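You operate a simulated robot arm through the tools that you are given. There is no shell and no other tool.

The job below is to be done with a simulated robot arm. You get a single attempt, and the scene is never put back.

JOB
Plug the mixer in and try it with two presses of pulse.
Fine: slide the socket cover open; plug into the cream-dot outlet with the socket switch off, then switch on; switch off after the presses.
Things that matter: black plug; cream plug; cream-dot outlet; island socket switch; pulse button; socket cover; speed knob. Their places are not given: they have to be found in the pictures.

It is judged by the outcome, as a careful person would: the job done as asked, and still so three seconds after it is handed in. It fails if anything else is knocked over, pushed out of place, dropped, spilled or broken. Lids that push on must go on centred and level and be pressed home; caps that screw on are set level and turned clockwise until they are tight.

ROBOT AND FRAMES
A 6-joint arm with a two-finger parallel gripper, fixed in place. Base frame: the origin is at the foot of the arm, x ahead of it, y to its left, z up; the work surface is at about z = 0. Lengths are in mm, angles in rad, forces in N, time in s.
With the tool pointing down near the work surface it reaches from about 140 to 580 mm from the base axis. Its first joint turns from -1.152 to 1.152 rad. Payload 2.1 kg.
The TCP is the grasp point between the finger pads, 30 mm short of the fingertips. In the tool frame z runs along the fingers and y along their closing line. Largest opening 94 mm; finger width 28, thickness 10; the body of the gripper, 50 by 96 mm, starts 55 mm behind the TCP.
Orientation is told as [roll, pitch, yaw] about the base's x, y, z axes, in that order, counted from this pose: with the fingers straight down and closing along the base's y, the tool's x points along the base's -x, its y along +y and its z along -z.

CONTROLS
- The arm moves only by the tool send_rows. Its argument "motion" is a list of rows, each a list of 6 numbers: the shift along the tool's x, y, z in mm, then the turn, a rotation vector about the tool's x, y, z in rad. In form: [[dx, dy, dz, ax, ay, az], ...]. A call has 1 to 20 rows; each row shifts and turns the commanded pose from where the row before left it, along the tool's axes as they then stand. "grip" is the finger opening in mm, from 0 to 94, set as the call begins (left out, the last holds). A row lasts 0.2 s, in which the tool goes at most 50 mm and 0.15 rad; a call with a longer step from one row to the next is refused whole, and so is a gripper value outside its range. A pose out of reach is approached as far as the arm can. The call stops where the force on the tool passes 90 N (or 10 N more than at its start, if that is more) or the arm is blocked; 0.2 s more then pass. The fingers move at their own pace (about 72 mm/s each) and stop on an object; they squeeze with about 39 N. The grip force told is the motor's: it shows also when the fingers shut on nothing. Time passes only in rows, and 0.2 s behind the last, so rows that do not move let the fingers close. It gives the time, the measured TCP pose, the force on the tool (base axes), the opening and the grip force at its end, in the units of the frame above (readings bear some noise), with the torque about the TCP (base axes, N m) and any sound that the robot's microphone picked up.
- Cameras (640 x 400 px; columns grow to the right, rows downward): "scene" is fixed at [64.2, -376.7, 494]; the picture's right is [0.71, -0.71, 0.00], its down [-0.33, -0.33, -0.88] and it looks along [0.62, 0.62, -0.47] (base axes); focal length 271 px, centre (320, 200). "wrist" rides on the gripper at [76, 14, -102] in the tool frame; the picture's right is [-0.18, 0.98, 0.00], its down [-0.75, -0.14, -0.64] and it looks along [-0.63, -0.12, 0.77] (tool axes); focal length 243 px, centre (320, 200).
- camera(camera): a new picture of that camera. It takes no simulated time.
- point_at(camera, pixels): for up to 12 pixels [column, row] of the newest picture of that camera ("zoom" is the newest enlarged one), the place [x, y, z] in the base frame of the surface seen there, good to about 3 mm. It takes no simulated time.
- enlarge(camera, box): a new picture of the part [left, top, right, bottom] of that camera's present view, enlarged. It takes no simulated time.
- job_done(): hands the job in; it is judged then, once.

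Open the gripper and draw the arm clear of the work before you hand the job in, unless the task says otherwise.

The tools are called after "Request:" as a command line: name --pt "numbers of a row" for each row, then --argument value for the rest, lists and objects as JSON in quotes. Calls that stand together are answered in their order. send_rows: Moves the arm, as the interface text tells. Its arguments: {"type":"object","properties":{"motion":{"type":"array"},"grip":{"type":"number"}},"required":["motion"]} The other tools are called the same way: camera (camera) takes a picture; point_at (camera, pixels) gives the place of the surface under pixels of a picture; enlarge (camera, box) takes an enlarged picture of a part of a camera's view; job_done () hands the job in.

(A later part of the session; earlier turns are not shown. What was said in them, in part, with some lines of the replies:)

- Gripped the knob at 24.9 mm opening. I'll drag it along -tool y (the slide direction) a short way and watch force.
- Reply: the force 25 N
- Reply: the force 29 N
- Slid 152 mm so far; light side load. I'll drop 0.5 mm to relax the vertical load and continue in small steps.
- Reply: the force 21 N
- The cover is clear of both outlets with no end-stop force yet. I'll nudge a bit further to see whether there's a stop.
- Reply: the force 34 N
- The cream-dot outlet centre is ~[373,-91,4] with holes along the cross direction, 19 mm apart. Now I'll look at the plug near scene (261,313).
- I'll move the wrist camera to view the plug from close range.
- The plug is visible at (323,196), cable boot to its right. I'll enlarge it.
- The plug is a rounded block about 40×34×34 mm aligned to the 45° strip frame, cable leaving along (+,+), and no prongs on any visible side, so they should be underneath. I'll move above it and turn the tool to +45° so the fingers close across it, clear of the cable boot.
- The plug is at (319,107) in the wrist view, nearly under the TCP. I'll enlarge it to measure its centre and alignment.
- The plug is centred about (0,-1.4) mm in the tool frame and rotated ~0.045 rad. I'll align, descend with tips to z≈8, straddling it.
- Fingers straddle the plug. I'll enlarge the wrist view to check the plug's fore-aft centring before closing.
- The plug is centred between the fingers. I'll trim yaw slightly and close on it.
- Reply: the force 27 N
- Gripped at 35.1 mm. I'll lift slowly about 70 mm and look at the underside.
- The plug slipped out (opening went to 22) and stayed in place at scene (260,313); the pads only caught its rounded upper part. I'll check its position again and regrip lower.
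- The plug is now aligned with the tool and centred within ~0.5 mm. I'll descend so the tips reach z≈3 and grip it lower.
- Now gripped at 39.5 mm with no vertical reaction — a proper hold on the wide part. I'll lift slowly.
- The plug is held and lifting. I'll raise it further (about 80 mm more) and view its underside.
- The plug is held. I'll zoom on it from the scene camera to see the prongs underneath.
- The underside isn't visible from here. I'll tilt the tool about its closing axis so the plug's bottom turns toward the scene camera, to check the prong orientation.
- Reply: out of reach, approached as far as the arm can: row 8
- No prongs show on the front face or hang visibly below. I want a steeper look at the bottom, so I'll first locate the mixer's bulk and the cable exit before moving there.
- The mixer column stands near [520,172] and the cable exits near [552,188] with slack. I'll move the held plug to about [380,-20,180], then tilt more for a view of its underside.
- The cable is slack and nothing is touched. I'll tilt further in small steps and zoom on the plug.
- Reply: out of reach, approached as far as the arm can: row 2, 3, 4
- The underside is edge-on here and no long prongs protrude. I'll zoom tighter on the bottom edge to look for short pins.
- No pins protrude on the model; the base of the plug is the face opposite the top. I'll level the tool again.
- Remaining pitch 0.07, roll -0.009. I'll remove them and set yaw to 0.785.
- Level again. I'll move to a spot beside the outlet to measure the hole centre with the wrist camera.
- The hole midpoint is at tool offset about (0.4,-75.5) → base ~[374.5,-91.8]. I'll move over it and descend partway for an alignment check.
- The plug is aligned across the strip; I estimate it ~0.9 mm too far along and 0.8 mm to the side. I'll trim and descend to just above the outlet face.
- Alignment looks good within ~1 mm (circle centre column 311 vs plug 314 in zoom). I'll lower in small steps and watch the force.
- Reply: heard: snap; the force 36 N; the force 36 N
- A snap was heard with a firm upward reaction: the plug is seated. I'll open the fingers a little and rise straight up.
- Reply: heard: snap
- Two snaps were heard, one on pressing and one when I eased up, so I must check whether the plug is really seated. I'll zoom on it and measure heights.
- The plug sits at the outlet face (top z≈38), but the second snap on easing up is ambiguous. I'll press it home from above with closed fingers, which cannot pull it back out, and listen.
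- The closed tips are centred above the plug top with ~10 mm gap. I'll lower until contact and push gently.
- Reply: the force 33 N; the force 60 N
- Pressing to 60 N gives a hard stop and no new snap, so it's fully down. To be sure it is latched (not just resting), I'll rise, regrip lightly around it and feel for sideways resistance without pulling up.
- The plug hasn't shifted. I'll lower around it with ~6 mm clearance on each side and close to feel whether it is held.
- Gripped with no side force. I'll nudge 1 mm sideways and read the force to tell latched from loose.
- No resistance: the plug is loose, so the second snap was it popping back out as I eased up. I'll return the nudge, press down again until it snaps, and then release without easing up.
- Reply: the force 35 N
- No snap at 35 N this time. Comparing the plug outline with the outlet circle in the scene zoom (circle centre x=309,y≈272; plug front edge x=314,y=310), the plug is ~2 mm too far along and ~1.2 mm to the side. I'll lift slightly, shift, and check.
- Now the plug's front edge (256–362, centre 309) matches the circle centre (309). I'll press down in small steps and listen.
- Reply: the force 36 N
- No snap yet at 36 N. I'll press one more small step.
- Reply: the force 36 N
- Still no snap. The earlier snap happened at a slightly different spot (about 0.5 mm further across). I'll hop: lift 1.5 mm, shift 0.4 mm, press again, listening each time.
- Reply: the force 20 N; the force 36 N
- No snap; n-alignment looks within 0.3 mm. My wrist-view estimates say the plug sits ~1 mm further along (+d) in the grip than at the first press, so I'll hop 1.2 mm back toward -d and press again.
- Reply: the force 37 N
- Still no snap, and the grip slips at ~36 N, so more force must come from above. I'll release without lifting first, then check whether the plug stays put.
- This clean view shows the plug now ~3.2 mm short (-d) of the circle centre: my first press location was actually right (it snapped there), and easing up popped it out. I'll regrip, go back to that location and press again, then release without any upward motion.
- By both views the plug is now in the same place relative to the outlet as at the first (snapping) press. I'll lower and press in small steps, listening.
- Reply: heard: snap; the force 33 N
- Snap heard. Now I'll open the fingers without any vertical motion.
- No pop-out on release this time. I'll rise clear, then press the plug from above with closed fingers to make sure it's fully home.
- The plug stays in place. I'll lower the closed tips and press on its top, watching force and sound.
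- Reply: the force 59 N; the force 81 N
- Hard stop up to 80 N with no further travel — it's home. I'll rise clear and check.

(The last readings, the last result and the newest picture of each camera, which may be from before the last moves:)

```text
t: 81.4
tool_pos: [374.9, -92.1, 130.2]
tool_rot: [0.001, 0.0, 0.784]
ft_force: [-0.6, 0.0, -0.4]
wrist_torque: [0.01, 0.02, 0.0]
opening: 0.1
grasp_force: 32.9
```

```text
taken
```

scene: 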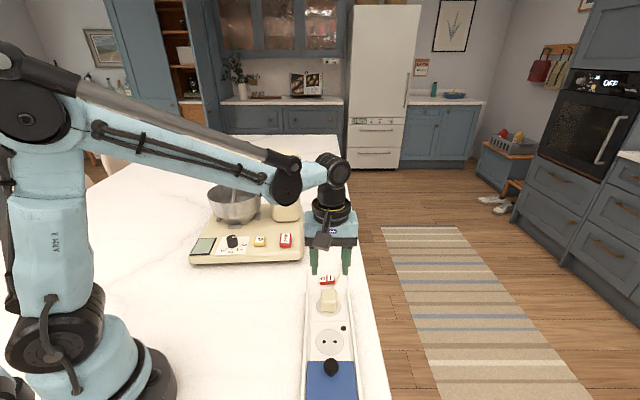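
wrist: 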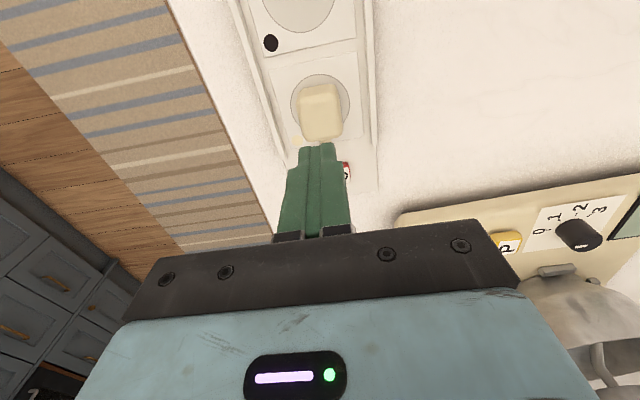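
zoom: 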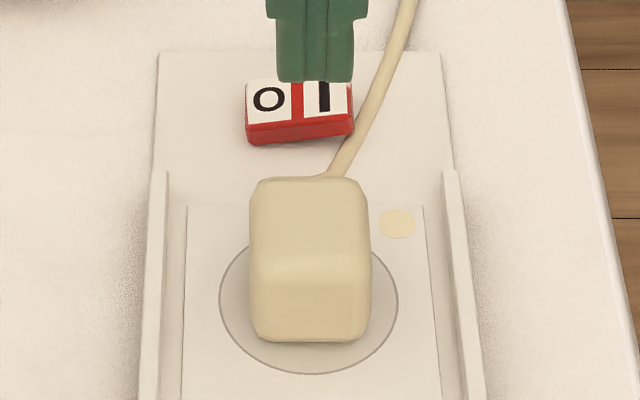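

The plug sits squarely in the cream-dot outlet. Next, the switch: I half is at about d=274,n=337 (base ~[431,-45]); the cable runs just beside it, so I'll use a single fingertip. I'll open to 50 mm and hover so that one finger is over the I half.

Request:
send_rows --pt "0 0 0 0 0 0" --pt "-15 5 0 0 0 0" --pt "-20 6 0 0 0 0" --pt "-20 7 0 0 0 0" --pt "-20 6.2 0 0 0 0" --pt "0 0 15 0 0 0" --pt "0 0 15 0 0 0" --pt "0 0 15 0 0 0" --pt "0 0 10 0 0 0" --pt "0 0 0 0 0 0" --grip 50

Request:
camera --camera "wrist"

Request:
enlarge --camera "scene" --box '[296, 230, 366, 295]'

```text
t: 83.6
tool_pos: [410.6, -20.3, 73.7]
tool_rot: [0.0, 0.001, 0.785]
ft_force: [-0.2, 0.3, -0.4]
wrist_torque: [-0.02, -0.02, -0.02]
opening: 50.2
grasp_force: 0.0
```

```text
taken
```

wrist: 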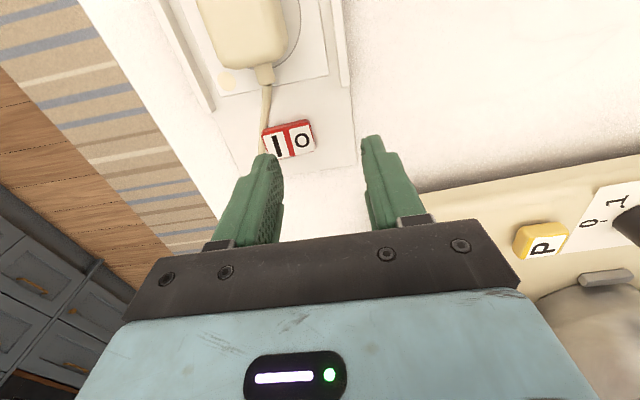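

```text
6.15 times, centred on (331, 262) of scene
```

zoom: 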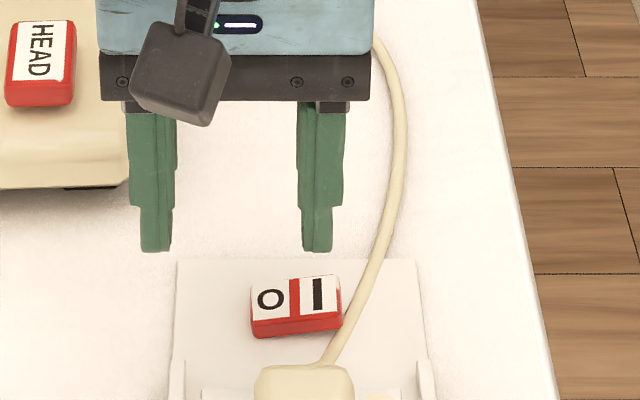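

In the wrist view the I half sits at tool offset (0.6,-31.7), under the right finger (centre y=-30); the cable is ~6 mm outboard. I'll shift 3 mm forward for cable clearance and lower to just above the rocker.

Request:
send_rows --pt "-3 -0.5 8 0 0 0" --pt "0 0 10 0 0 0" --pt "0 0 6 0 0 0" --pt "0 0 0 0 0 0"

Request:
enlarge --camera "scene" --box '[300, 250, 360, 300]'

Request:
enlarge --camera "wrist" --box '[220, 80, 340, 200]'

```text
t: 84.6
tool_pos: [412.4, -19.8, 50.5]
tool_rot: [-0.001, 0.002, 0.784]
ft_force: [-0.4, -0.6, 0.0]
wrist_torque: [0.02, 0.01, 0.05]
opening: 50.0
grasp_force: 0.1
```

```text
8.00 times, centred on (330, 275) of scene
```

zoom: 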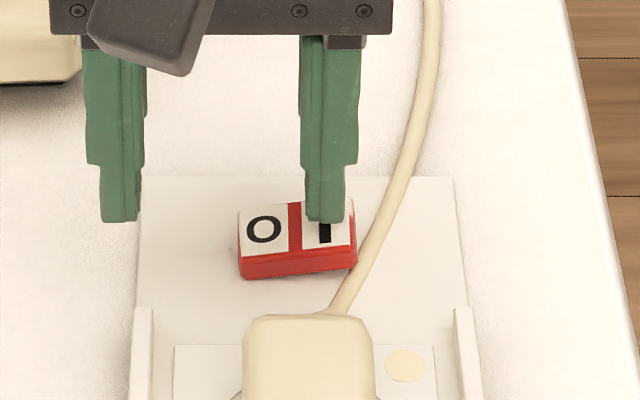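

```text
3.33 times, centred on (280, 140) of wrist
```

zoom: 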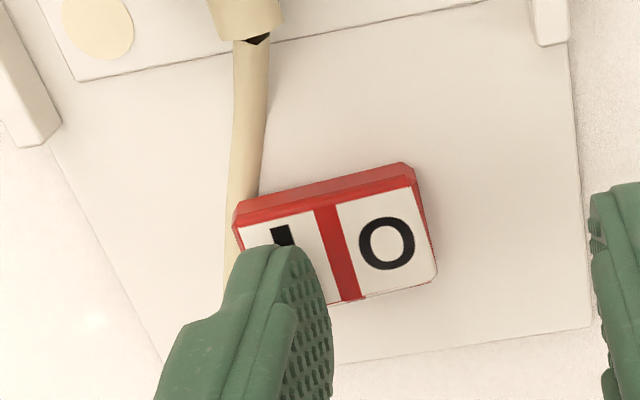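

The fingertip is right above the I half, with the cable just outboard. I'll press down in small steps, listening for the click.

Request:
send_rows --pt "0 0 1.5 0 0 0" --pt "0 0 1.5 0 0 0" --pt "0 0 1 0 0 0" --pt "0 0 0 0 0 0"

Request:
send_rows --pt "0 0 1 0 0 0" --pt "0 0 0 0 0 0"

Request:
send_rows --pt "0 0 1 0 0 0" --pt "0 0 0 0 0 0"

```text
t: 85.6
tool_pos: [413.7, -21.0, 45.9]
tool_rot: [0.0, 0.002, 0.785]
ft_force: [-0.1, -0.7, 1.2]
wrist_torque: [-0.04, -0.1, 0.01]
opening: 50.5
grasp_force: 0.5
```

```text
t: 86.2
tool_pos: [412.2, -19.7, 45.1]
tool_rot: [-0.001, 0.002, 0.784]
ft_force: [-0.4, -1.5, 0.8]
wrist_torque: [-0.04, -0.03, -0.04]
opening: 50.4
grasp_force: 0.6
```

```text
t: 86.8
tool_pos: [413.2, -19.9, 45.0]
tool_rot: [-0.001, 0.003, 0.785]
ft_force: [2.9, -3.4, 15.6]
wrist_torque: [-0.3, -0.49, 0.0]
opening: 52.2
grasp_force: 2.0
```

Force rose to 15.6 N and the finger spread slightly, with no click yet. I'll look before pressing more.

Request:
enlarge --camera "scene" --box '[300, 250, 360, 300]'

Request:
enlarge --camera "wrist" --box '[220, 80, 340, 200]'

```text
8.00 times, centred on (330, 275) of scene
```

zoom: 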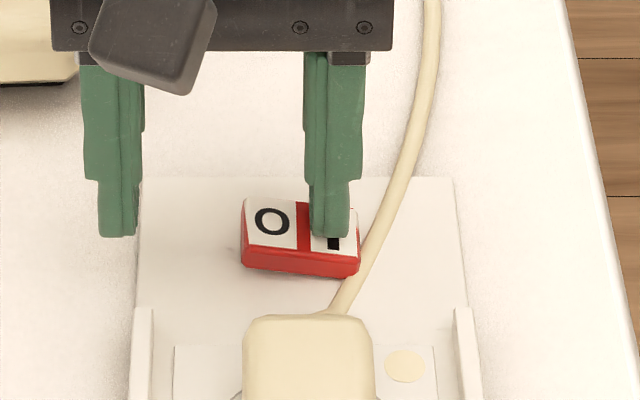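

```text
3.33 times, centred on (280, 140) of wrist
```

zoom: 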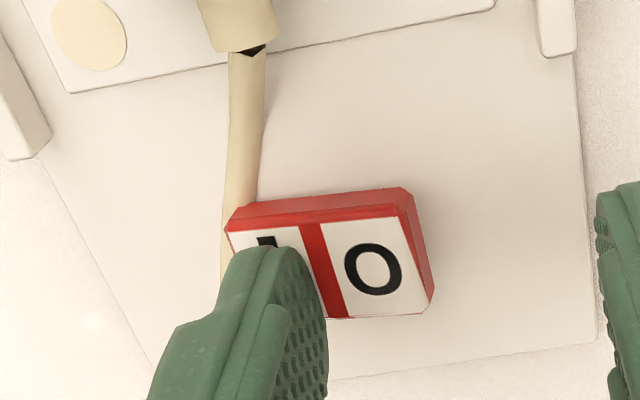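

The rocker has tipped: O is now raised and I pressed, so it's on. I'll lift straight off and verify it stays, and look at the mixer's display.

Request:
send_rows --pt "0 0 -3 0 0 0" --pt "0 0 -10 0 0 0" --pt "0 0 -20 0 0 0" --pt "0 0 -30 0 0 0" --pt "0 0 -30 0 0 0" --pt "0 0 0 0 0 0"

Request:
enlarge --camera "scene" --box '[300, 250, 360, 320]'

Request:
enlarge --camera "scene" --box '[180, 215, 300, 275]'

Request:
camera --camera "scene"

```text
t: 88.2
tool_pos: [413.4, -18.9, 136.9]
tool_rot: [0.0, 0.003, 0.787]
ft_force: [0.1, -0.9, -0.3]
wrist_torque: [-0.01, 0.02, 0.02]
opening: 49.9
grasp_force: 0.1
```

```text
5.71 times, centred on (330, 285) of scene
```

zoom: 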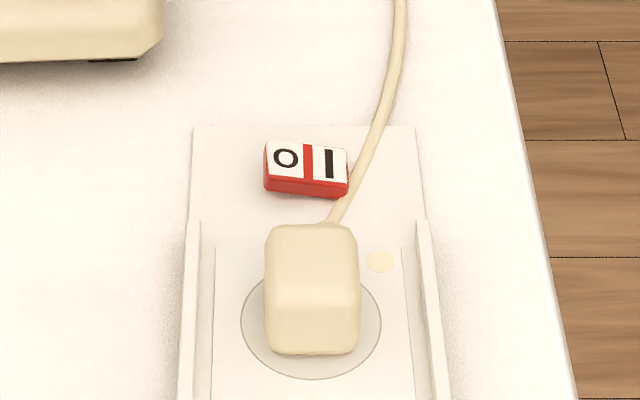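

```text
5.33 times, centred on (240, 245) of scene
```

zoom: 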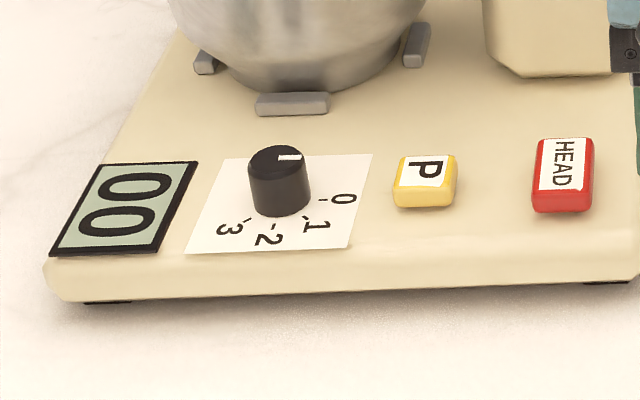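

```text
taken
```

scene: 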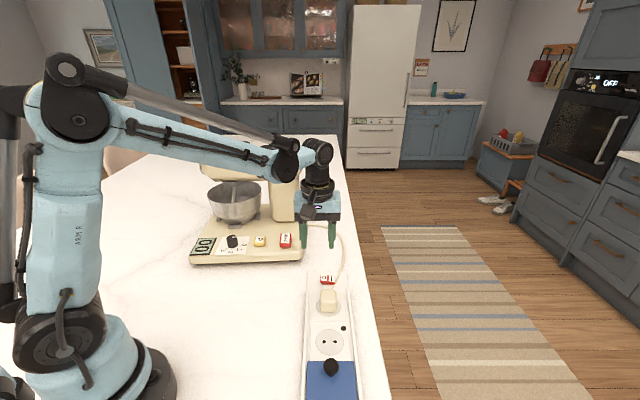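

The display now reads "00": the mixer is powered, with the speed knob at 0. Next is the P button near [368,157,57]. I'll get precise positions for it, the bowl and the head so I can press without touching them.

Request:
enlarge --camera "scene" --box '[230, 220, 300, 265]'

Request:
point_at --camera "zoom" --pixels '[[260, 165], [275, 165], [290, 165], [275, 150], [275, 180], [240, 180], [320, 180], [275, 200], [503, 170], [503, 150], [60, 180], [275, 235]]'

Request:
point_at --camera "scene" --pixels '[[212, 168], [225, 175], [235, 188], [215, 200], [260, 200], [236, 215], [245, 222], [225, 222]]'

```text
8.89 times, centred on (265, 242) of scene
```

zoom: 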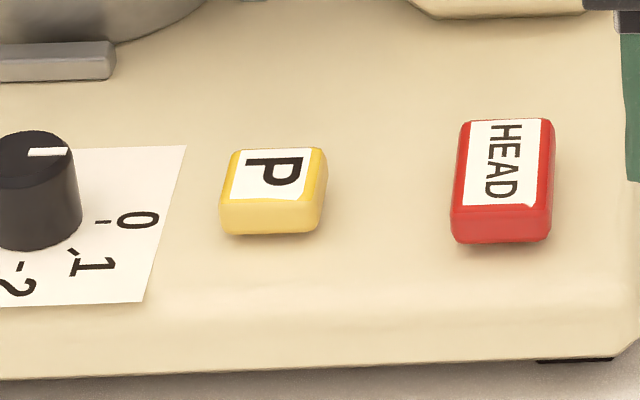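

```text
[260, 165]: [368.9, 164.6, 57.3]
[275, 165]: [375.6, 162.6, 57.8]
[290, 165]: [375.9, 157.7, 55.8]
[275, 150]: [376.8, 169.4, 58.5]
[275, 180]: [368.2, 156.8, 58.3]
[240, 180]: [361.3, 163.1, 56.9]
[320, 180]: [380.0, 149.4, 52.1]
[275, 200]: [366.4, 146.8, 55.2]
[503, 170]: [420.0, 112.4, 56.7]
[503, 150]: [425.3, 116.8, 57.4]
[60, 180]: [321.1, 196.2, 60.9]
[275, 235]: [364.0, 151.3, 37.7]
```

```text
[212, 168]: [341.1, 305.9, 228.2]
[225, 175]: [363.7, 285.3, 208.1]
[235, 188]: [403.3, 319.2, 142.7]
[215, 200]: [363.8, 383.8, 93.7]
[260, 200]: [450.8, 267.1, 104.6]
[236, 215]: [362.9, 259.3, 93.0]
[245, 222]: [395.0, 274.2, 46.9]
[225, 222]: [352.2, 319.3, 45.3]
```

P's top centre is ~[370.5,159,57.5], with 55+ mm of clearance to the bowl and head. I'll close the fingers and move above it.

Request:
send_rows --pt "0 0 0 0 0 0" --pt "-12.05 19.56 0 0 0 0" --pt "-12.05 19.56 0 0 0 0" --pt "-12.05 19.56 0 0 0 0" --pt "-12.05 19.56 0 0 0 0" --pt "-12.05 19.56 0 0 0 0" --pt "-12.05 19.56 0 0 0 0" --pt "-12.05 19.56 0 0 0 0" --pt "-12.05 19.56 0 0 0 0" --pt "0 0 10 0 0 0" --pt "0 0 10 0 0 0" --pt "0 0 0 0 0 0" --grip 0

Request:
camera --camera "wrist"

Request:
camera --camera "scene"

Request:
enlarge --camera "scene" --box '[190, 190, 310, 270]'

```text
t: 90.8
tool_pos: [371.0, 159.4, 118.3]
tool_rot: [0.001, 0.002, 0.785]
ft_force: [0.1, -0.4, -0.5]
wrist_torque: [0.03, 0.01, -0.02]
opening: 0.1
grasp_force: 32.4
```

```text
taken
```

wrist: 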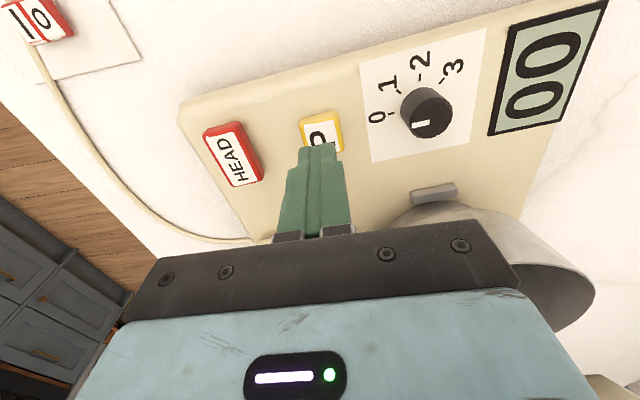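

```text
taken
```

scene: 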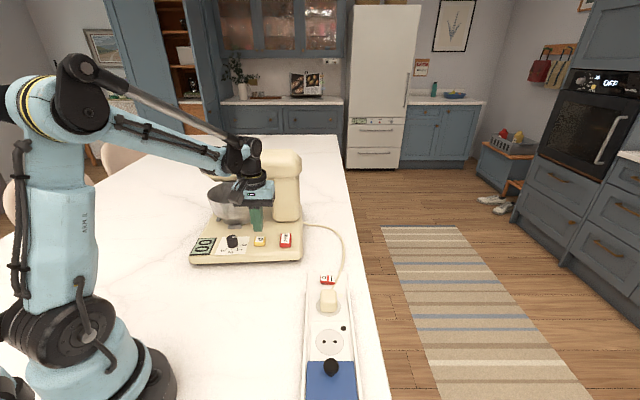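

```text
5.00 times, centred on (250, 230) of scene
```

zoom: 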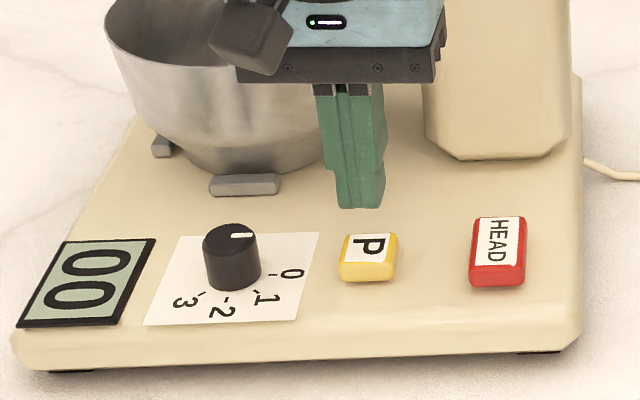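

P is centred about (2,0.5) mm from directly below the tip. I'll shift 1.5 mm and descend to just above the button.

Request:
send_rows --pt "1.5 0.3 8 0 0 0" --pt "0 0 8 0 0 0" --pt "0 0 6 0 0 0" --pt "0 0 4 0 0 0" --pt "0 0 0 0 0 0"

Request:
enlarge --camera "scene" --box '[190, 190, 310, 270]'

Request:
camera --camera "wrist"

```text
t: 92.0
tool_pos: [370.1, 159.3, 91.1]
tool_rot: [-0.001, 0.002, 0.786]
ft_force: [-1.1, 0.0, -0.3]
wrist_torque: [0.01, 0.01, -0.02]
opening: 0.0
grasp_force: 33.1
```

```text
5.00 times, centred on (250, 230) of scene
```

zoom: 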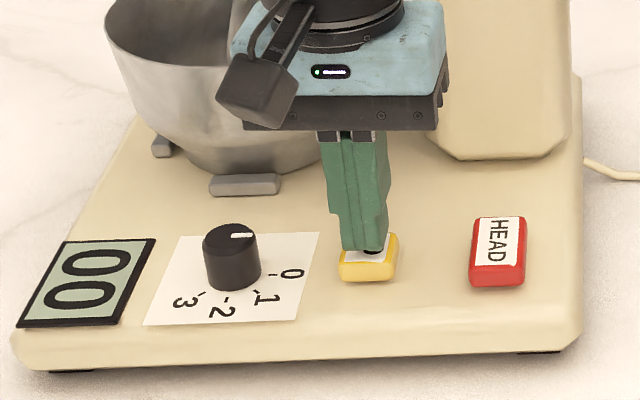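

```text
taken
```

wrist: 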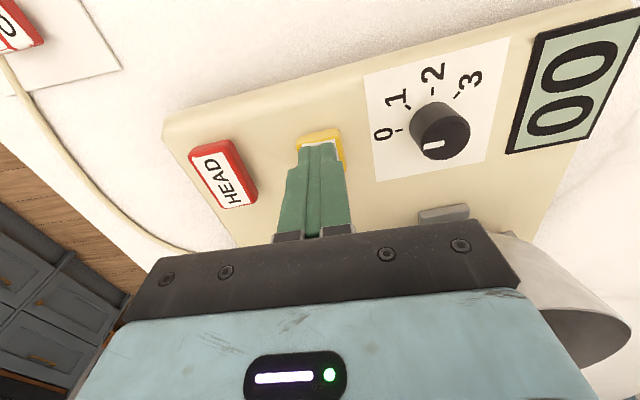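

The fingertips are right over the P button, display "00". I'll press in small steps and watch for force, sound and the display.

Request:
send_rows --pt "0 0 1 0 0 0" --pt "0 0 1 0 0 0" --pt "0 0 1 0 0 0" --pt "0 0 0 0 0 0"

Request:
send_rows --pt "0 0 1 0 0 0" --pt "0 0 0 0 0 0"

Request:
enlarge --camera "scene" --box '[190, 190, 310, 270]'

```text
t: 93.0
tool_pos: [370.4, 158.6, 88.7]
tool_rot: [0.0, 0.003, 0.785]
ft_force: [-0.3, -0.1, -1.2]
wrist_torque: [0.01, -0.01, 0.01]
opening: 0.2
grasp_force: 32.8
```

```text
t: 93.6
tool_pos: [369.3, 157.4, 86.5]
tool_rot: [0.0, 0.002, 0.785]
ft_force: [0.1, -0.3, -0.7]
wrist_torque: [-0.03, -0.04, 0.03]
opening: 0.0
grasp_force: 33.7
```

```text
5.00 times, centred on (250, 230) of scene
```

zoom: 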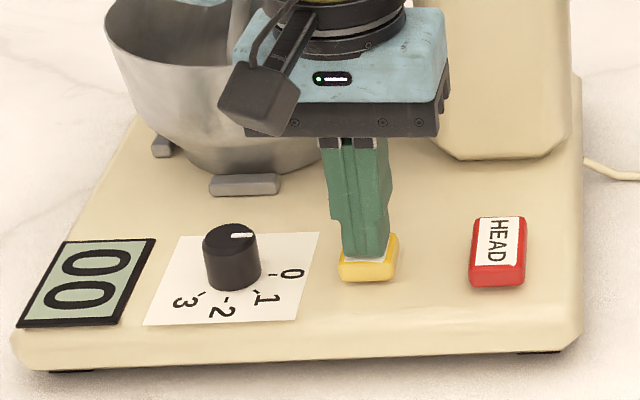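

No contact yet. I'll continue down 1 mm at a time.

Request:
send_rows --pt "0 0 1 0 0 0" --pt "0 0 0 0 0 0"

Request:
send_rows --pt "0 0 1 0 0 0" --pt "0 0 0 0 0 0"

Request:
send_rows --pt "0 0 1 0 0 0" --pt "0 0 0 0 0 0"

Request:
enlarge --camera "scene" --box '[190, 190, 310, 270]'

```text
t: 94.2
tool_pos: [369.3, 158.8, 86.5]
tool_rot: [0.002, 0.003, 0.785]
ft_force: [0.0, -0.4, 0.9]
wrist_torque: [-0.02, -0.01, 0.0]
opening: 0.1
grasp_force: 33.1
```

```text
t: 94.8
tool_pos: [370.4, 157.3, 84.8]
tool_rot: [0.001, 0.002, 0.786]
ft_force: [0.6, -0.2, 1.6]
wrist_torque: [0.02, -0.01, 0.02]
opening: 0.2
grasp_force: 33.0
```

```text
t: 95.4
tool_pos: [368.9, 158.6, 83.8]
tool_rot: [0.0, 0.001, 0.785]
ft_force: [-0.7, 1.0, 0.8]
wrist_torque: [0.05, -0.05, 0.01]
opening: 0.2
grasp_force: 32.8
```

```text
5.00 times, centred on (250, 230) of scene
```

zoom: 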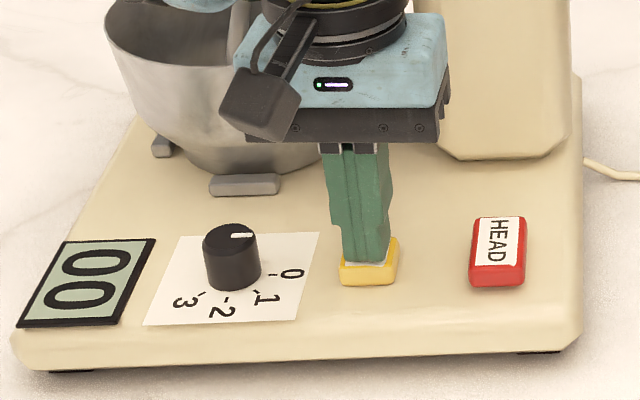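

The button is travelling down with light force; display still "00". I'll continue.

Request:
send_rows --pt "0 0 1 0 0 0" --pt "0 0 0 0 0 0"

Request:
enlarge --camera "scene" --box '[190, 190, 310, 270]'

```text
t: 96.0
tool_pos: [369.8, 158.6, 84.1]
tool_rot: [0.0, 0.003, 0.786]
ft_force: [-1.8, 0.9, 1.8]
wrist_torque: [0.03, 0.04, 0.03]
opening: 0.0
grasp_force: 32.9
```

```text
5.00 times, centred on (250, 230) of scene
```

zoom: 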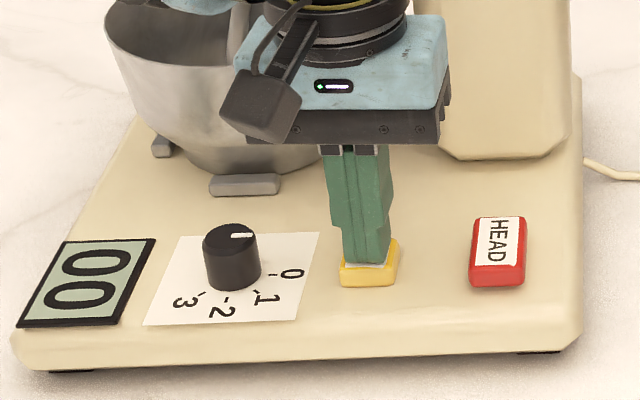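

Request:
send_rows --pt "0 0 1 0 0 0" --pt "0 0 0 0 0 0"

Request:
enlarge --camera "scene" --box '[190, 190, 310, 270]'

```text
t: 96.6
tool_pos: [369.0, 158.1, 82.3]
tool_rot: [0.0, 0.001, 0.785]
ft_force: [1.2, 1.3, 1.3]
wrist_torque: [0.04, -0.06, 0.0]
opening: 0.0
grasp_force: 32.6
heard: click
```

```text
5.00 times, centred on (250, 230) of scene
```

zoom: 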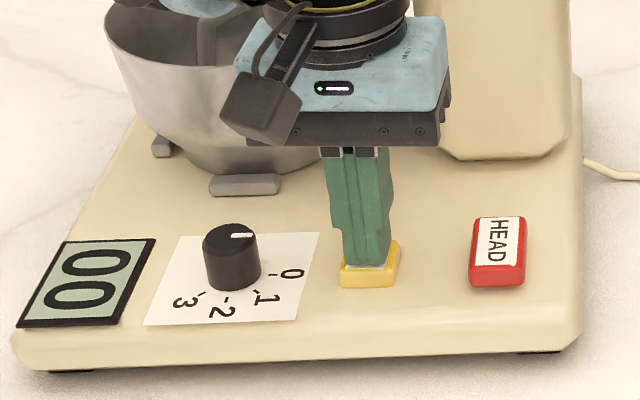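

A click was heard: first press registered. I'll lift 12 mm to release fully, checking the display.

Request:
send_rows --pt "0 0 -4 0 0 0" --pt "0 0 -8 0 0 0" --pt "0 0 0 0 0 0" --pt "0 0 0 0 0 0"

Request:
enlarge --camera "scene" --box '[190, 190, 310, 270]'

```text
t: 97.6
tool_pos: [368.1, 157.8, 93.7]
tool_rot: [0.002, 0.002, 0.787]
ft_force: [-0.5, -0.5, -0.5]
wrist_torque: [0.0, -0.01, 0.01]
opening: 0.0
grasp_force: 33.2
```

```text
5.00 times, centred on (250, 230) of scene
```

zoom: 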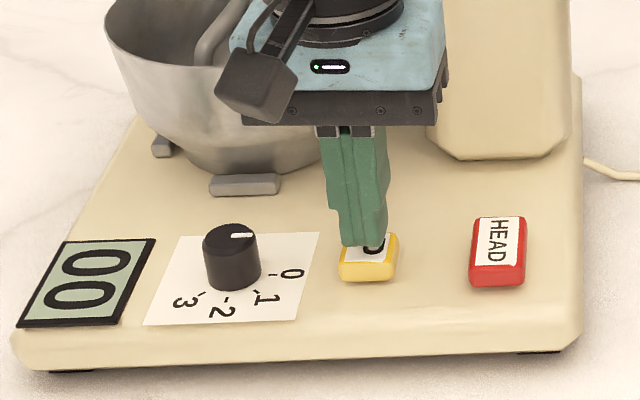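

The button has sprung back and the beater has turned (it shows at (210,40) now), so the pulse worked. Second press: down the same 12 mm.

Request:
send_rows --pt "0 0 5 0 0 0" --pt "0 0 3 0 0 0" --pt "0 0 2 0 0 0" --pt "0 0 1 0 0 0" --pt "0 0 1 0 0 0" --pt "0 0 0 0 0 0"

Request:
enlarge --camera "scene" --box '[190, 190, 310, 270]'

```text
t: 99.0
tool_pos: [370.3, 158.1, 81.8]
tool_rot: [0.0, 0.001, 0.785]
ft_force: [-1.1, 0.2, 3.0]
wrist_torque: [0.03, 0.01, 0.01]
opening: 0.1
grasp_force: 33.0
heard: click
```

```text
5.00 times, centred on (250, 230) of scene
```

zoom: 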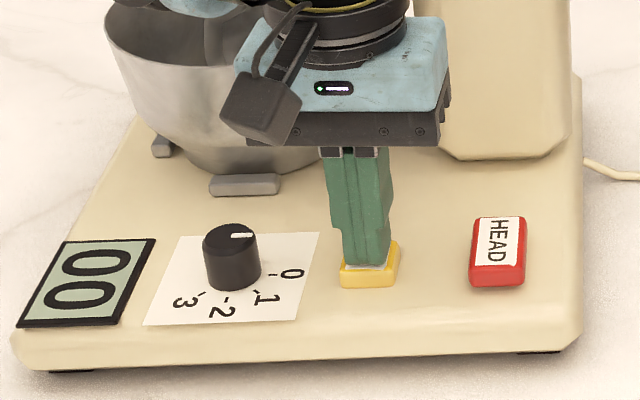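

A second click was heard: two presses done. I'll lift clear of the button and go up to a safe height.

Request:
send_rows --pt "0 0 -4 0 0 0" --pt "0 0 -10 0 0 0" --pt "0 0 -20 0 0 0" --pt "0 0 -20 0 0 0" --pt "0 0 0 0 0 0"

Request:
enlarge --camera "scene" --box '[180, 170, 320, 300]'

```text
t: 100.2
tool_pos: [369.2, 159.9, 137.1]
tool_rot: [0.001, 0.003, 0.786]
ft_force: [0.3, -0.3, 0.1]
wrist_torque: [0.0, -0.01, 0.02]
opening: 0.0
grasp_force: 32.5
```

```text
3.08 times, centred on (250, 235) of scene
```

zoom: 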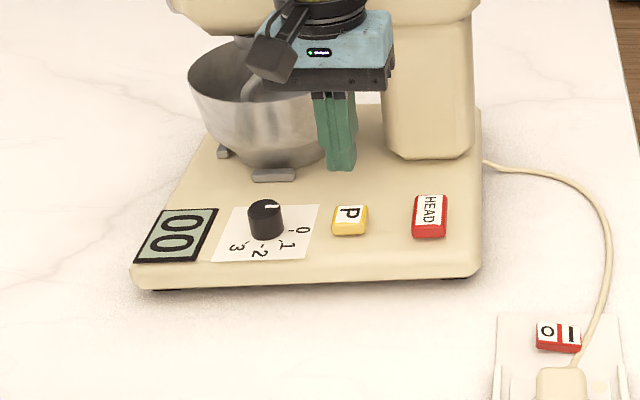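

Both presses done and the mixer is intact. Now I'll go to the switch and switch it off: closed fingertips over the raised O half (n≈316, d≈274), away from the cable.

Request:
send_rows --pt "10.88 -18.48 0 0 0 0" --pt "10.88 -18.48 0 0 0 0" --pt "10.88 -18.48 0 0 0 0" --pt "10.88 -18.48 0 0 0 0" --pt "10.88 -18.48 0 0 0 0" --pt "10.88 -18.48 0 0 0 0" --pt "10.88 -18.48 0 0 0 0" --pt "10.88 -18.48 0 0 0 0" --pt "10.88 -18.48 0 0 0 0" --pt "0 0 20 0 0 0" --pt "0 0 20 0 0 0" --pt "0 0 20 0 0 0" --pt "0 0 15 0 0 0" --pt "0 0 0 0 0 0"

Request:
enlarge --camera "scene" --box '[300, 240, 360, 300]'

Request:
enlarge --camera "wrist" --box '[230, 70, 390, 200]'

```text
t: 103.2
tool_pos: [416.6, -28.4, 61.5]
tool_rot: [-0.001, 0.001, 0.785]
ft_force: [-0.4, -0.7, -0.2]
wrist_torque: [-0.01, -0.03, 0.0]
opening: 0.0
grasp_force: 32.5
```

```text
6.67 times, centred on (330, 270) of scene
```

zoom: 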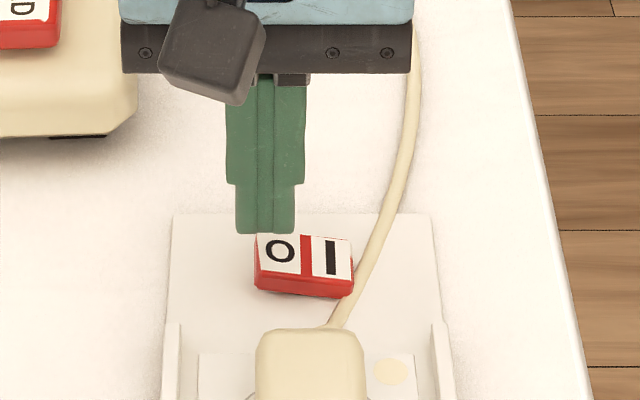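

```text
3.08 times, centred on (310, 135) of wrist
```

zoom: 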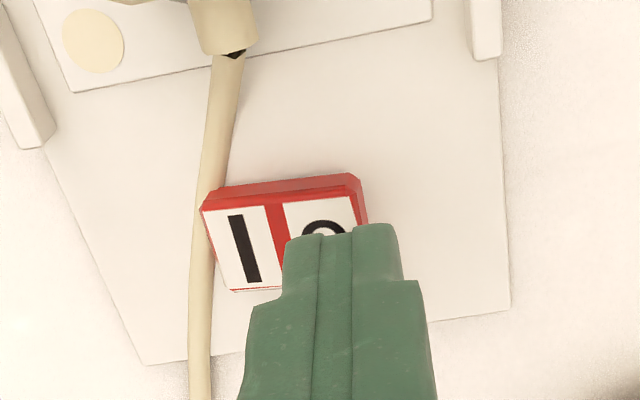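

The tips are lined up over the O half. I'll lower and press in small steps.

Request:
send_rows --pt "0 0 6 0 0 0" --pt "0 0 5 0 0 0" --pt "0 0 2 0 0 0" --pt "0 0 1 0 0 0" --pt "0 0 0 0 0 0"

Request:
send_rows --pt "0 0 1 0 0 0" --pt "0 0 1 0 0 0" --pt "0 0 0 0 0 0"

Request:
enlarge --camera "scene" --box '[300, 250, 360, 310]'

```text
t: 104.4
tool_pos: [416.6, -27.9, 46.4]
tool_rot: [0.003, 0.003, 0.787]
ft_force: [-2.4, -0.4, 2.6]
wrist_torque: [0.02, 0.07, 0.04]
opening: 0.0
grasp_force: 32.9
```

```text
t: 105.2
tool_pos: [417.7, -28.6, 44.6]
tool_rot: [0.0, 0.002, 0.785]
ft_force: [0.6, -0.2, 0.2]
wrist_torque: [0.02, 0.02, 0.0]
opening: 0.0
grasp_force: 32.9
```

```text
6.67 times, centred on (330, 280) of scene
```

zoom: 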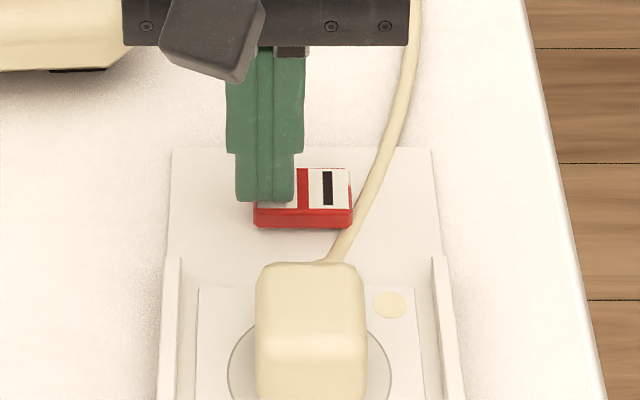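

The rocker is tipping through the middle. I'll continue pressing a little further.

Request:
send_rows --pt "0 0 1 0 0 0" --pt "0 0 0 0 0 0"

Request:
send_rows --pt "0 0 1 0 0 0" --pt "0 0 0 0 0 0"

Request:
enlarge --camera "scene" --box '[300, 250, 360, 310]'

Request:
enlarge --camera "scene" --box '[180, 215, 300, 275]'

```text
t: 105.8
tool_pos: [418.7, -28.3, 44.0]
tool_rot: [0.003, 0.003, 0.785]
ft_force: [-7.4, 5.0, 5.8]
wrist_torque: [0.14, 0.11, 0.03]
opening: 0.2
grasp_force: 33.5
```

```text
t: 106.4
tool_pos: [416.5, -27.2, 42.8]
tool_rot: [0.001, 0.001, 0.786]
ft_force: [-11.5, 10.6, 37.0]
wrist_torque: [0.08, 0.07, 0.02]
opening: 0.0
grasp_force: 33.6
```

```text
6.67 times, centred on (330, 280) of scene
```

zoom: 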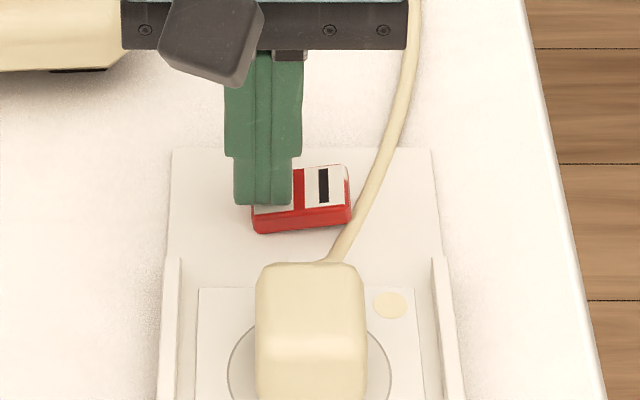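

```text
5.33 times, centred on (240, 245) of scene
```

zoom: 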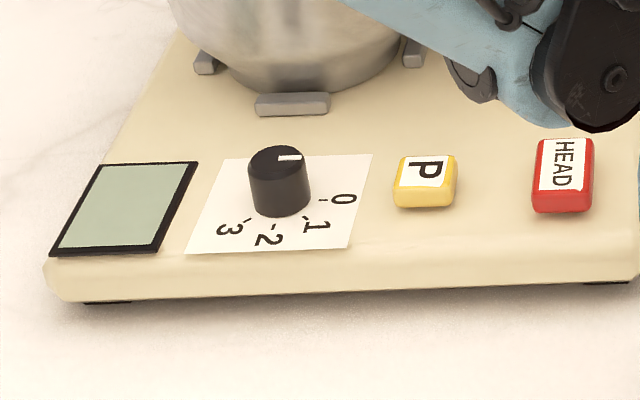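

The rocker tipped to O and the mixer's display has gone blank: power is off. I'll lift straight up clear of everything.

Request:
send_rows --pt "0 0 -2 0 0 0" --pt "0 0 -8 0 0 0" --pt "0 0 -20 0 0 0" --pt "0 0 -30 0 0 0" --pt "0 0 -40 0 0 0" --pt "0 0 -40 0 0 0" --pt "0 0 0 0 0 0"

Request:
send_rows --pt "20 15 -20 0 0 0" --pt "25 20 -20 0 0 0" --pt "25 20 -20 0 0 0" --pt "25 20 -20 0 0 0" --pt "0 0 0 0 0 0" --grip 60

Request:
camera --camera "scene"

Request:
enlarge --camera "scene" --box '[290, 255, 370, 400]'

Request:
camera --camera "wrist"

```text
t: 108.0
tool_pos: [416.0, -28.5, 182.7]
tool_rot: [0.001, 0.001, 0.785]
ft_force: [-0.1, 0.1, 0.2]
wrist_torque: [0.04, 0.02, -0.01]
opening: 0.0
grasp_force: 33.3
```

```text
t: 109.2
tool_pos: [296.4, -42.9, 264.6]
tool_rot: [0.001, 0.002, 0.786]
ft_force: [-0.7, -1.1, -0.1]
wrist_torque: [-0.02, -0.01, 0.01]
opening: 59.8
grasp_force: 0.2
```

```text
taken
```

scene: 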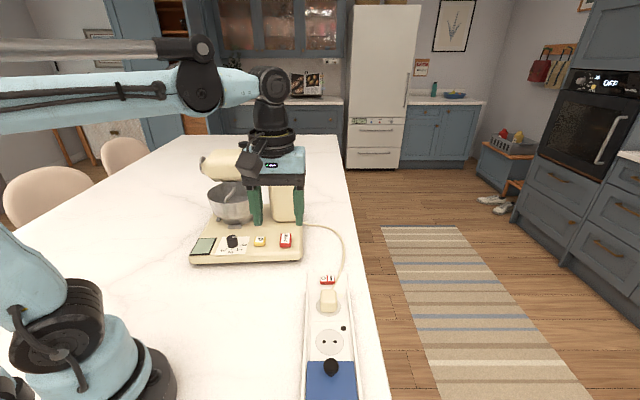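

```text
2.76 times, centred on (330, 328) of scene
```

zoom: 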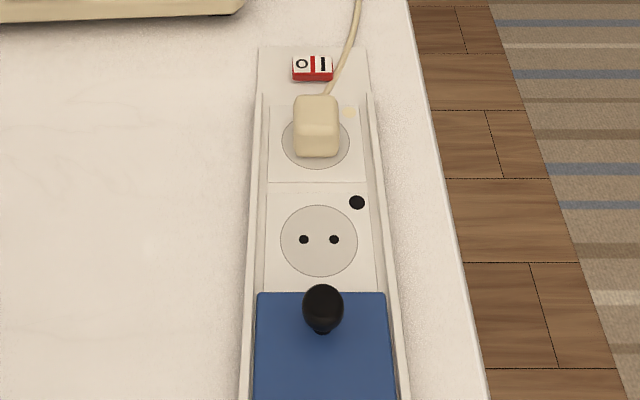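

```text
taken
```

wrist: 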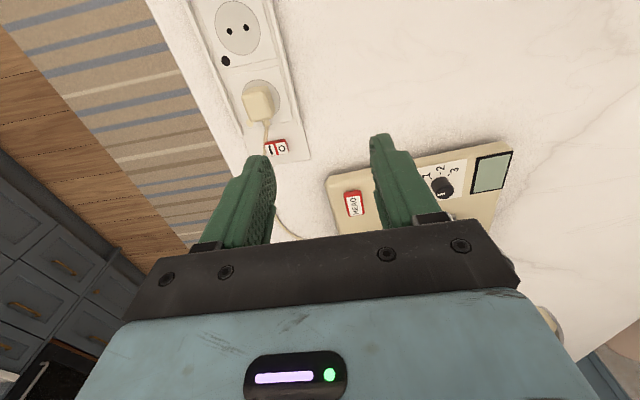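

Everything is in place. I'll do one last close check of the rocker and the plug before handing in.

Request:
enlarge --camera "scene" --box '[300, 262, 356, 322]'

Request:
enlarge --camera "scene" --box '[180, 140, 320, 275]'

```text
6.67 times, centred on (328, 292) of scene
```

zoom: 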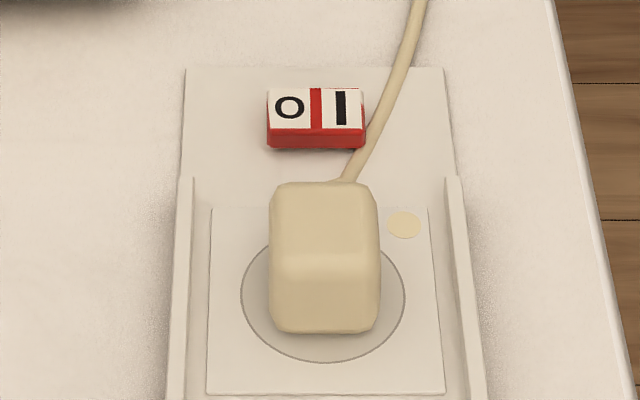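

```text
2.96 times, centred on (250, 208) of scene
```

zoom: 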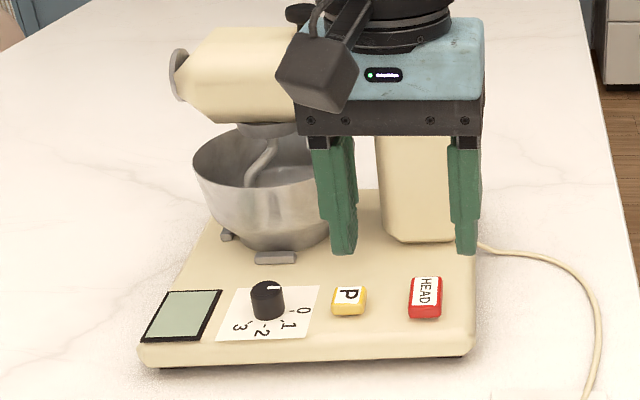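

The rocker looks level rather than fully tipped to O now (bottom edge 147 vs 149). I'll let a little time pass and look again to see whether it's settled.

Request:
send_rows --pt "0 0 0 0 0 0" --pt "0 0 0 0 0 0" --pt "0 0 0 0 0 0" --pt "0 0 0 0 0 0" --pt "0 0 0 0 0 0"

Request:
enlarge --camera "scene" --box '[312, 265, 348, 295]'

Request:
point_at --camera "zoom" --pixels '[[170, 120], [230, 120], [330, 120], [400, 120], [200, 150], [380, 150], [100, 200], [500, 120]]'

Request:
enlarge --camera "wrist" --box '[230, 70, 320, 170]'

```text
t: 110.4
tool_pos: [298.4, -41.9, 262.9]
tool_rot: [0.002, 0.003, 0.783]
ft_force: [0.4, 0.1, -0.3]
wrist_torque: [-0.02, 0.02, 0.02]
opening: 59.5
grasp_force: 0.0
```

```text
13.33 times, centred on (330, 280) of scene
```

zoom: 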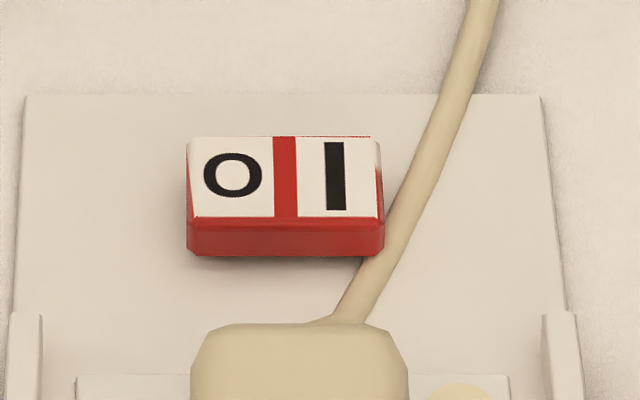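

```text
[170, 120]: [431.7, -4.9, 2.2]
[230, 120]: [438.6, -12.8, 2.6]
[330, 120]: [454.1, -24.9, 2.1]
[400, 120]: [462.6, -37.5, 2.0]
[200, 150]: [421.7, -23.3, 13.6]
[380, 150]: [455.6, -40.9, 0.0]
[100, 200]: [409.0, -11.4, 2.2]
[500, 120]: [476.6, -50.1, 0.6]
```

```text
4.00 times, centred on (275, 120) of wrist
```

zoom: 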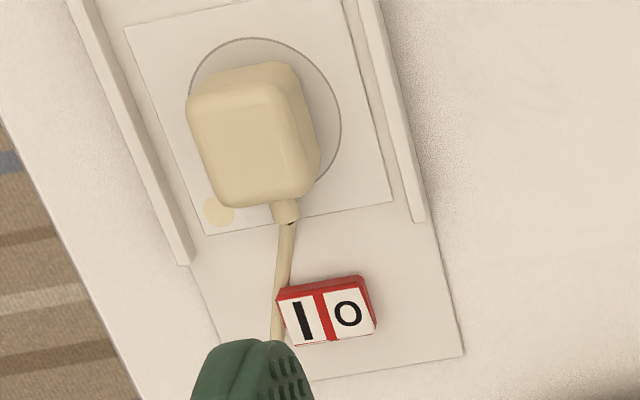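

The rocker sits level, so the O press didn't fully stay; the cable lies right against its I end. I'll go back and press O home again, then check right after a small lift.

Request:
send_rows --pt "0 0 0 0 0 0" --pt "-25 -20 20 0 0 0" --pt "-25 -20 20 0 0 0" --pt "-25 -20 20 0 0 0" --pt "-20 -15 20 0 0 0" --pt "0 0 30 0 0 0" --pt "0 0 30 0 0 0" --pt "0 0 30 0 0 0" --pt "0 0 20 0 0 0" --pt "0 0 10 0 0 0" --pt "0 0 4 0 0 0" --pt "0 0 0 0 0 0" --grip 0

Request:
enlarge --camera "scene" --box '[300, 250, 360, 310]'

Request:
enlarge --camera "wrist" --box '[230, 70, 390, 200]'

```text
t: 113.0
tool_pos: [417.8, -28.9, 58.2]
tool_rot: [-0.001, 0.003, 0.786]
ft_force: [0.2, -0.2, -0.2]
wrist_torque: [0.0, 0.0, 0.02]
opening: 0.0
grasp_force: 32.7
```

```text
6.67 times, centred on (330, 280) of scene
```

zoom: 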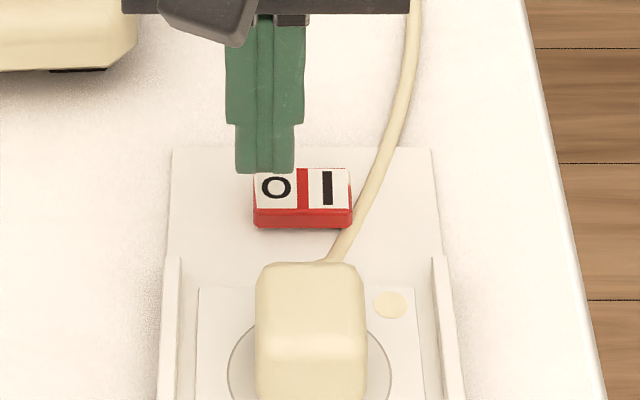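

```text
3.08 times, centred on (310, 135) of wrist
```

zoom: 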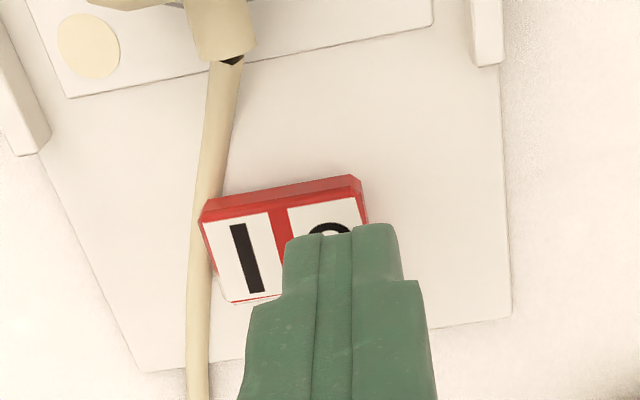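

I'll press O again slowly, to the same depth and a bit more, and hold there.

Request:
send_rows --pt "0 0 5 0 0 0" --pt "0 0 4 0 0 0" --pt "0 0 2 0 0 0" --pt "0 0 1 0 0 0" --pt "0 0 0 0 0 0"

Request:
send_rows --pt "0 0 1 0 0 0" --pt "0 0 1 0 0 0" --pt "0 0 0 0 0 0"

Request:
send_rows --pt "0 0 1 0 0 0" --pt "0 0 0 0 0 0" --pt "0 0 0 0 0 0"

Request:
enlarge --camera "scene" --box '[300, 250, 360, 310]'

```text
t: 114.2
tool_pos: [416.7, -28.9, 47.0]
tool_rot: [-0.001, 0.002, 0.785]
ft_force: [0.2, -0.1, -1.1]
wrist_torque: [0.01, -0.01, -0.01]
opening: 0.0
grasp_force: 33.0
```

```text
t: 115.0
tool_pos: [417.3, -29.4, 45.1]
tool_rot: [0.0, 0.001, 0.783]
ft_force: [-0.5, 0.0, -0.1]
wrist_torque: [0.03, -0.01, -0.04]
opening: 0.2
grasp_force: 33.7
```

```text
t: 115.8
tool_pos: [417.8, -28.5, 45.0]
tool_rot: [0.001, 0.003, 0.785]
ft_force: [-1.1, 2.7, 3.3]
wrist_torque: [0.05, -0.02, 0.02]
opening: 0.4
grasp_force: 32.7
```

```text
6.67 times, centred on (330, 280) of scene
```

zoom: 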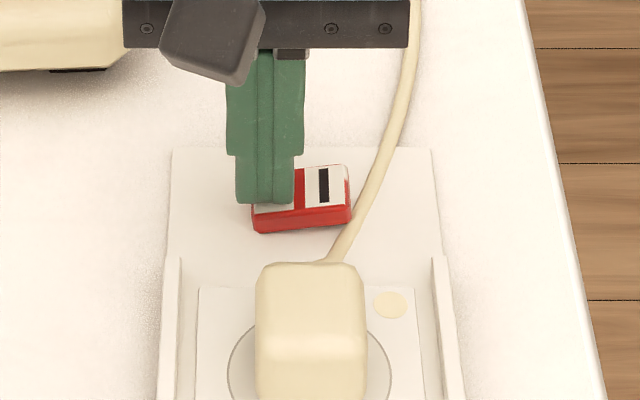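

The rocker is tipped to O at light force (3 N). I'll lift very slowly this time and watch whether it stays.

Request:
send_rows --pt "0 0 -0.5 0 0 0" --pt "0 0 -0.5 0 0 0" --pt "0 0 -0.5 0 0 0" --pt "0 0 -0.5 0 0 0" --pt "0 0 -1 0 0 0" --pt "0 0 0 0 0 0"

Request:
enlarge --camera "scene" --box '[300, 250, 360, 310]'

```text
t: 117.2
tool_pos: [416.4, -28.8, 47.6]
tool_rot: [0.0, 0.001, 0.785]
ft_force: [-0.4, 0.6, -0.1]
wrist_torque: [0.04, 0.0, 0.01]
opening: 0.2
grasp_force: 32.6
```

```text
6.67 times, centred on (330, 280) of scene
```

zoom: 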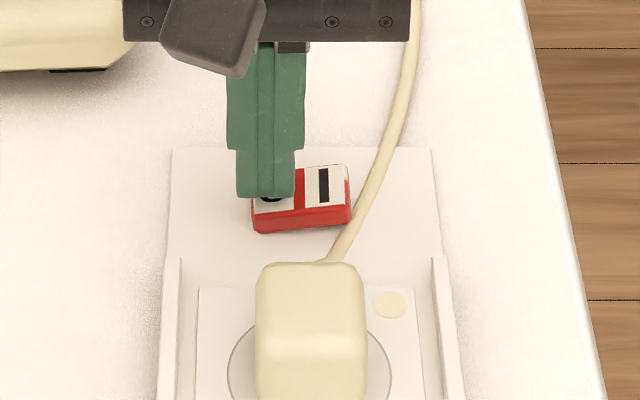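

It stays tipped to O. I'll lift further and recheck.

Request:
send_rows --pt "0 0 -3 0 0 0" --pt "0 0 -6 0 0 0" --pt "0 0 -15 0 0 0" --pt "0 0 -20 0 0 0" --pt "0 0 -30 0 0 0" --pt "0 0 -30 0 0 0" --pt "0 0 -30 0 0 0" --pt "0 0 0 0 0 0"

Request:
enlarge --camera "scene" --box '[312, 265, 348, 295]'

Request:
enlarge --camera "scene" --box '[180, 215, 300, 275]'

```text
t: 119.0
tool_pos: [418.0, -28.0, 181.2]
tool_rot: [0.002, 0.003, 0.784]
ft_force: [0.1, -0.2, -1.1]
wrist_torque: [0.01, -0.02, -0.01]
opening: 0.2
grasp_force: 32.8
```

```text
13.33 times, centred on (330, 280) of scene
```

zoom: 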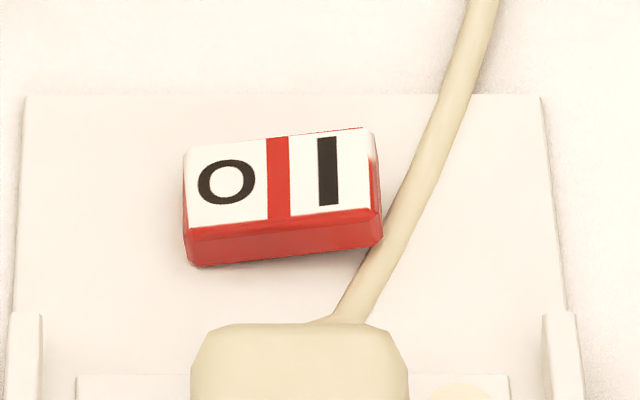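

```text
5.33 times, centred on (240, 245) of scene
```

zoom: 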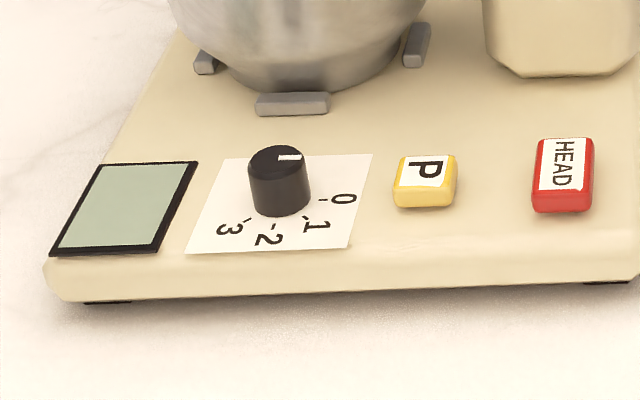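

The rocker is now properly at O and the display is blank. I'll retract, open the gripper, wait a few seconds and verify it holds.

Request:
send_rows --pt "20 15 -20 0 0 0" --pt "25 20 -20 0 0 0" --pt "25 20 -20 0 0 0" --pt "25 20 -20 0 0 0" --pt "0 0 0 0 0 0" --pt "0 0 0 0 0 0" --pt "0 0 0 0 0 0" --pt "0 0 0 0 0 0" --pt "0 0 0 0 0 0" --pt "0 0 0 0 0 0" --pt "0 0 0 0 0 0" --pt "0 0 0 0 0 0" --pt "0 0 0 0 0 0" --pt "0 0 0 0 0 0" --pt "0 0 0 0 0 0" --pt "0 0 0 0 0 0" --pt "0 0 0 0 0 0" --pt "0 0 0 0 0 0" --grip 60

Request:
enlarge --camera "scene" --box '[300, 262, 356, 322]'

Request:
camera --camera "scene"

```text
t: 122.8
tool_pos: [297.1, -42.8, 261.5]
tool_rot: [0.001, 0.003, 0.786]
ft_force: [0.4, 0.3, 0.3]
wrist_torque: [0.0, 0.02, -0.06]
opening: 59.9
grasp_force: 0.0
```

```text
6.67 times, centred on (328, 292) of scene
```

zoom: 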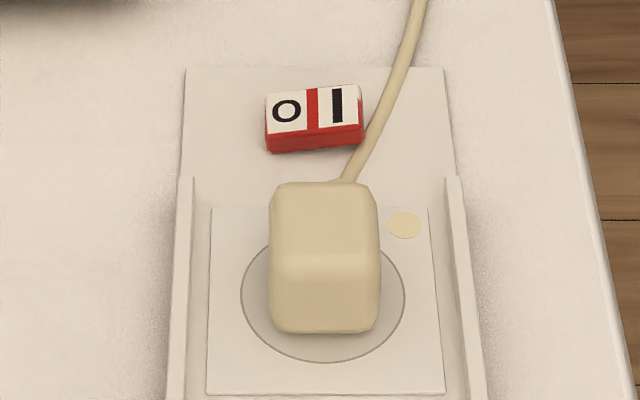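

```text
taken
```

scene: 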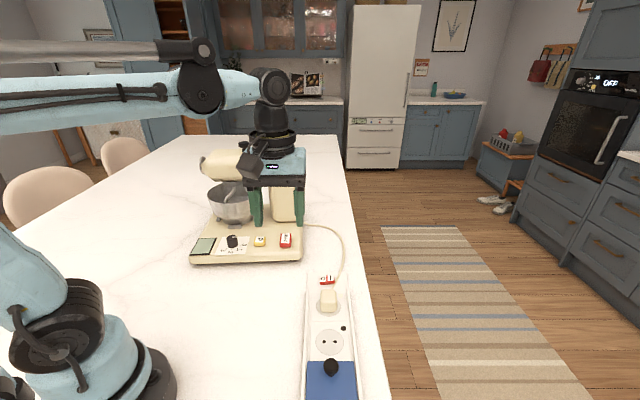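

After more than three seconds the rocker is still tipped to O and the plug is in the cream-dot outlet. The cover is open, the mixer is off and undisturbed, and the open gripper is clear of everything. I'm handing the job in.

Request:
job_done

```text
The job is handed in.
```

The mixer is plugged into the cream-dot outlet and worked on both pulse presses. The socket is now switched off again.

- **Cover:** I slid it fully clear of both outlets. I felt no hard stop at the end of its travel.
- **Plug:** It went in with the switch off. The first try popped back out as I eased up, so I lined it up and pressed it in again. It snapped in and didn't move when I pressed on it with about 80 N.
- **Test:** With the switch on, the display showed "00". Each pulse press gave a click, and the beater had turned after the first. The speed knob stayed at 0.
- **Switch off:** After my first press, the rocker came back to level. I pressed it again, and it was still at O more than three seconds later with the display blank. The cable rests against the I end of the rocker.

I never saw a black plug. The cream plug's cable runs to the mixer, so I used that one. Nothing else was moved or knocked, and the arm is clear with its gripper open.
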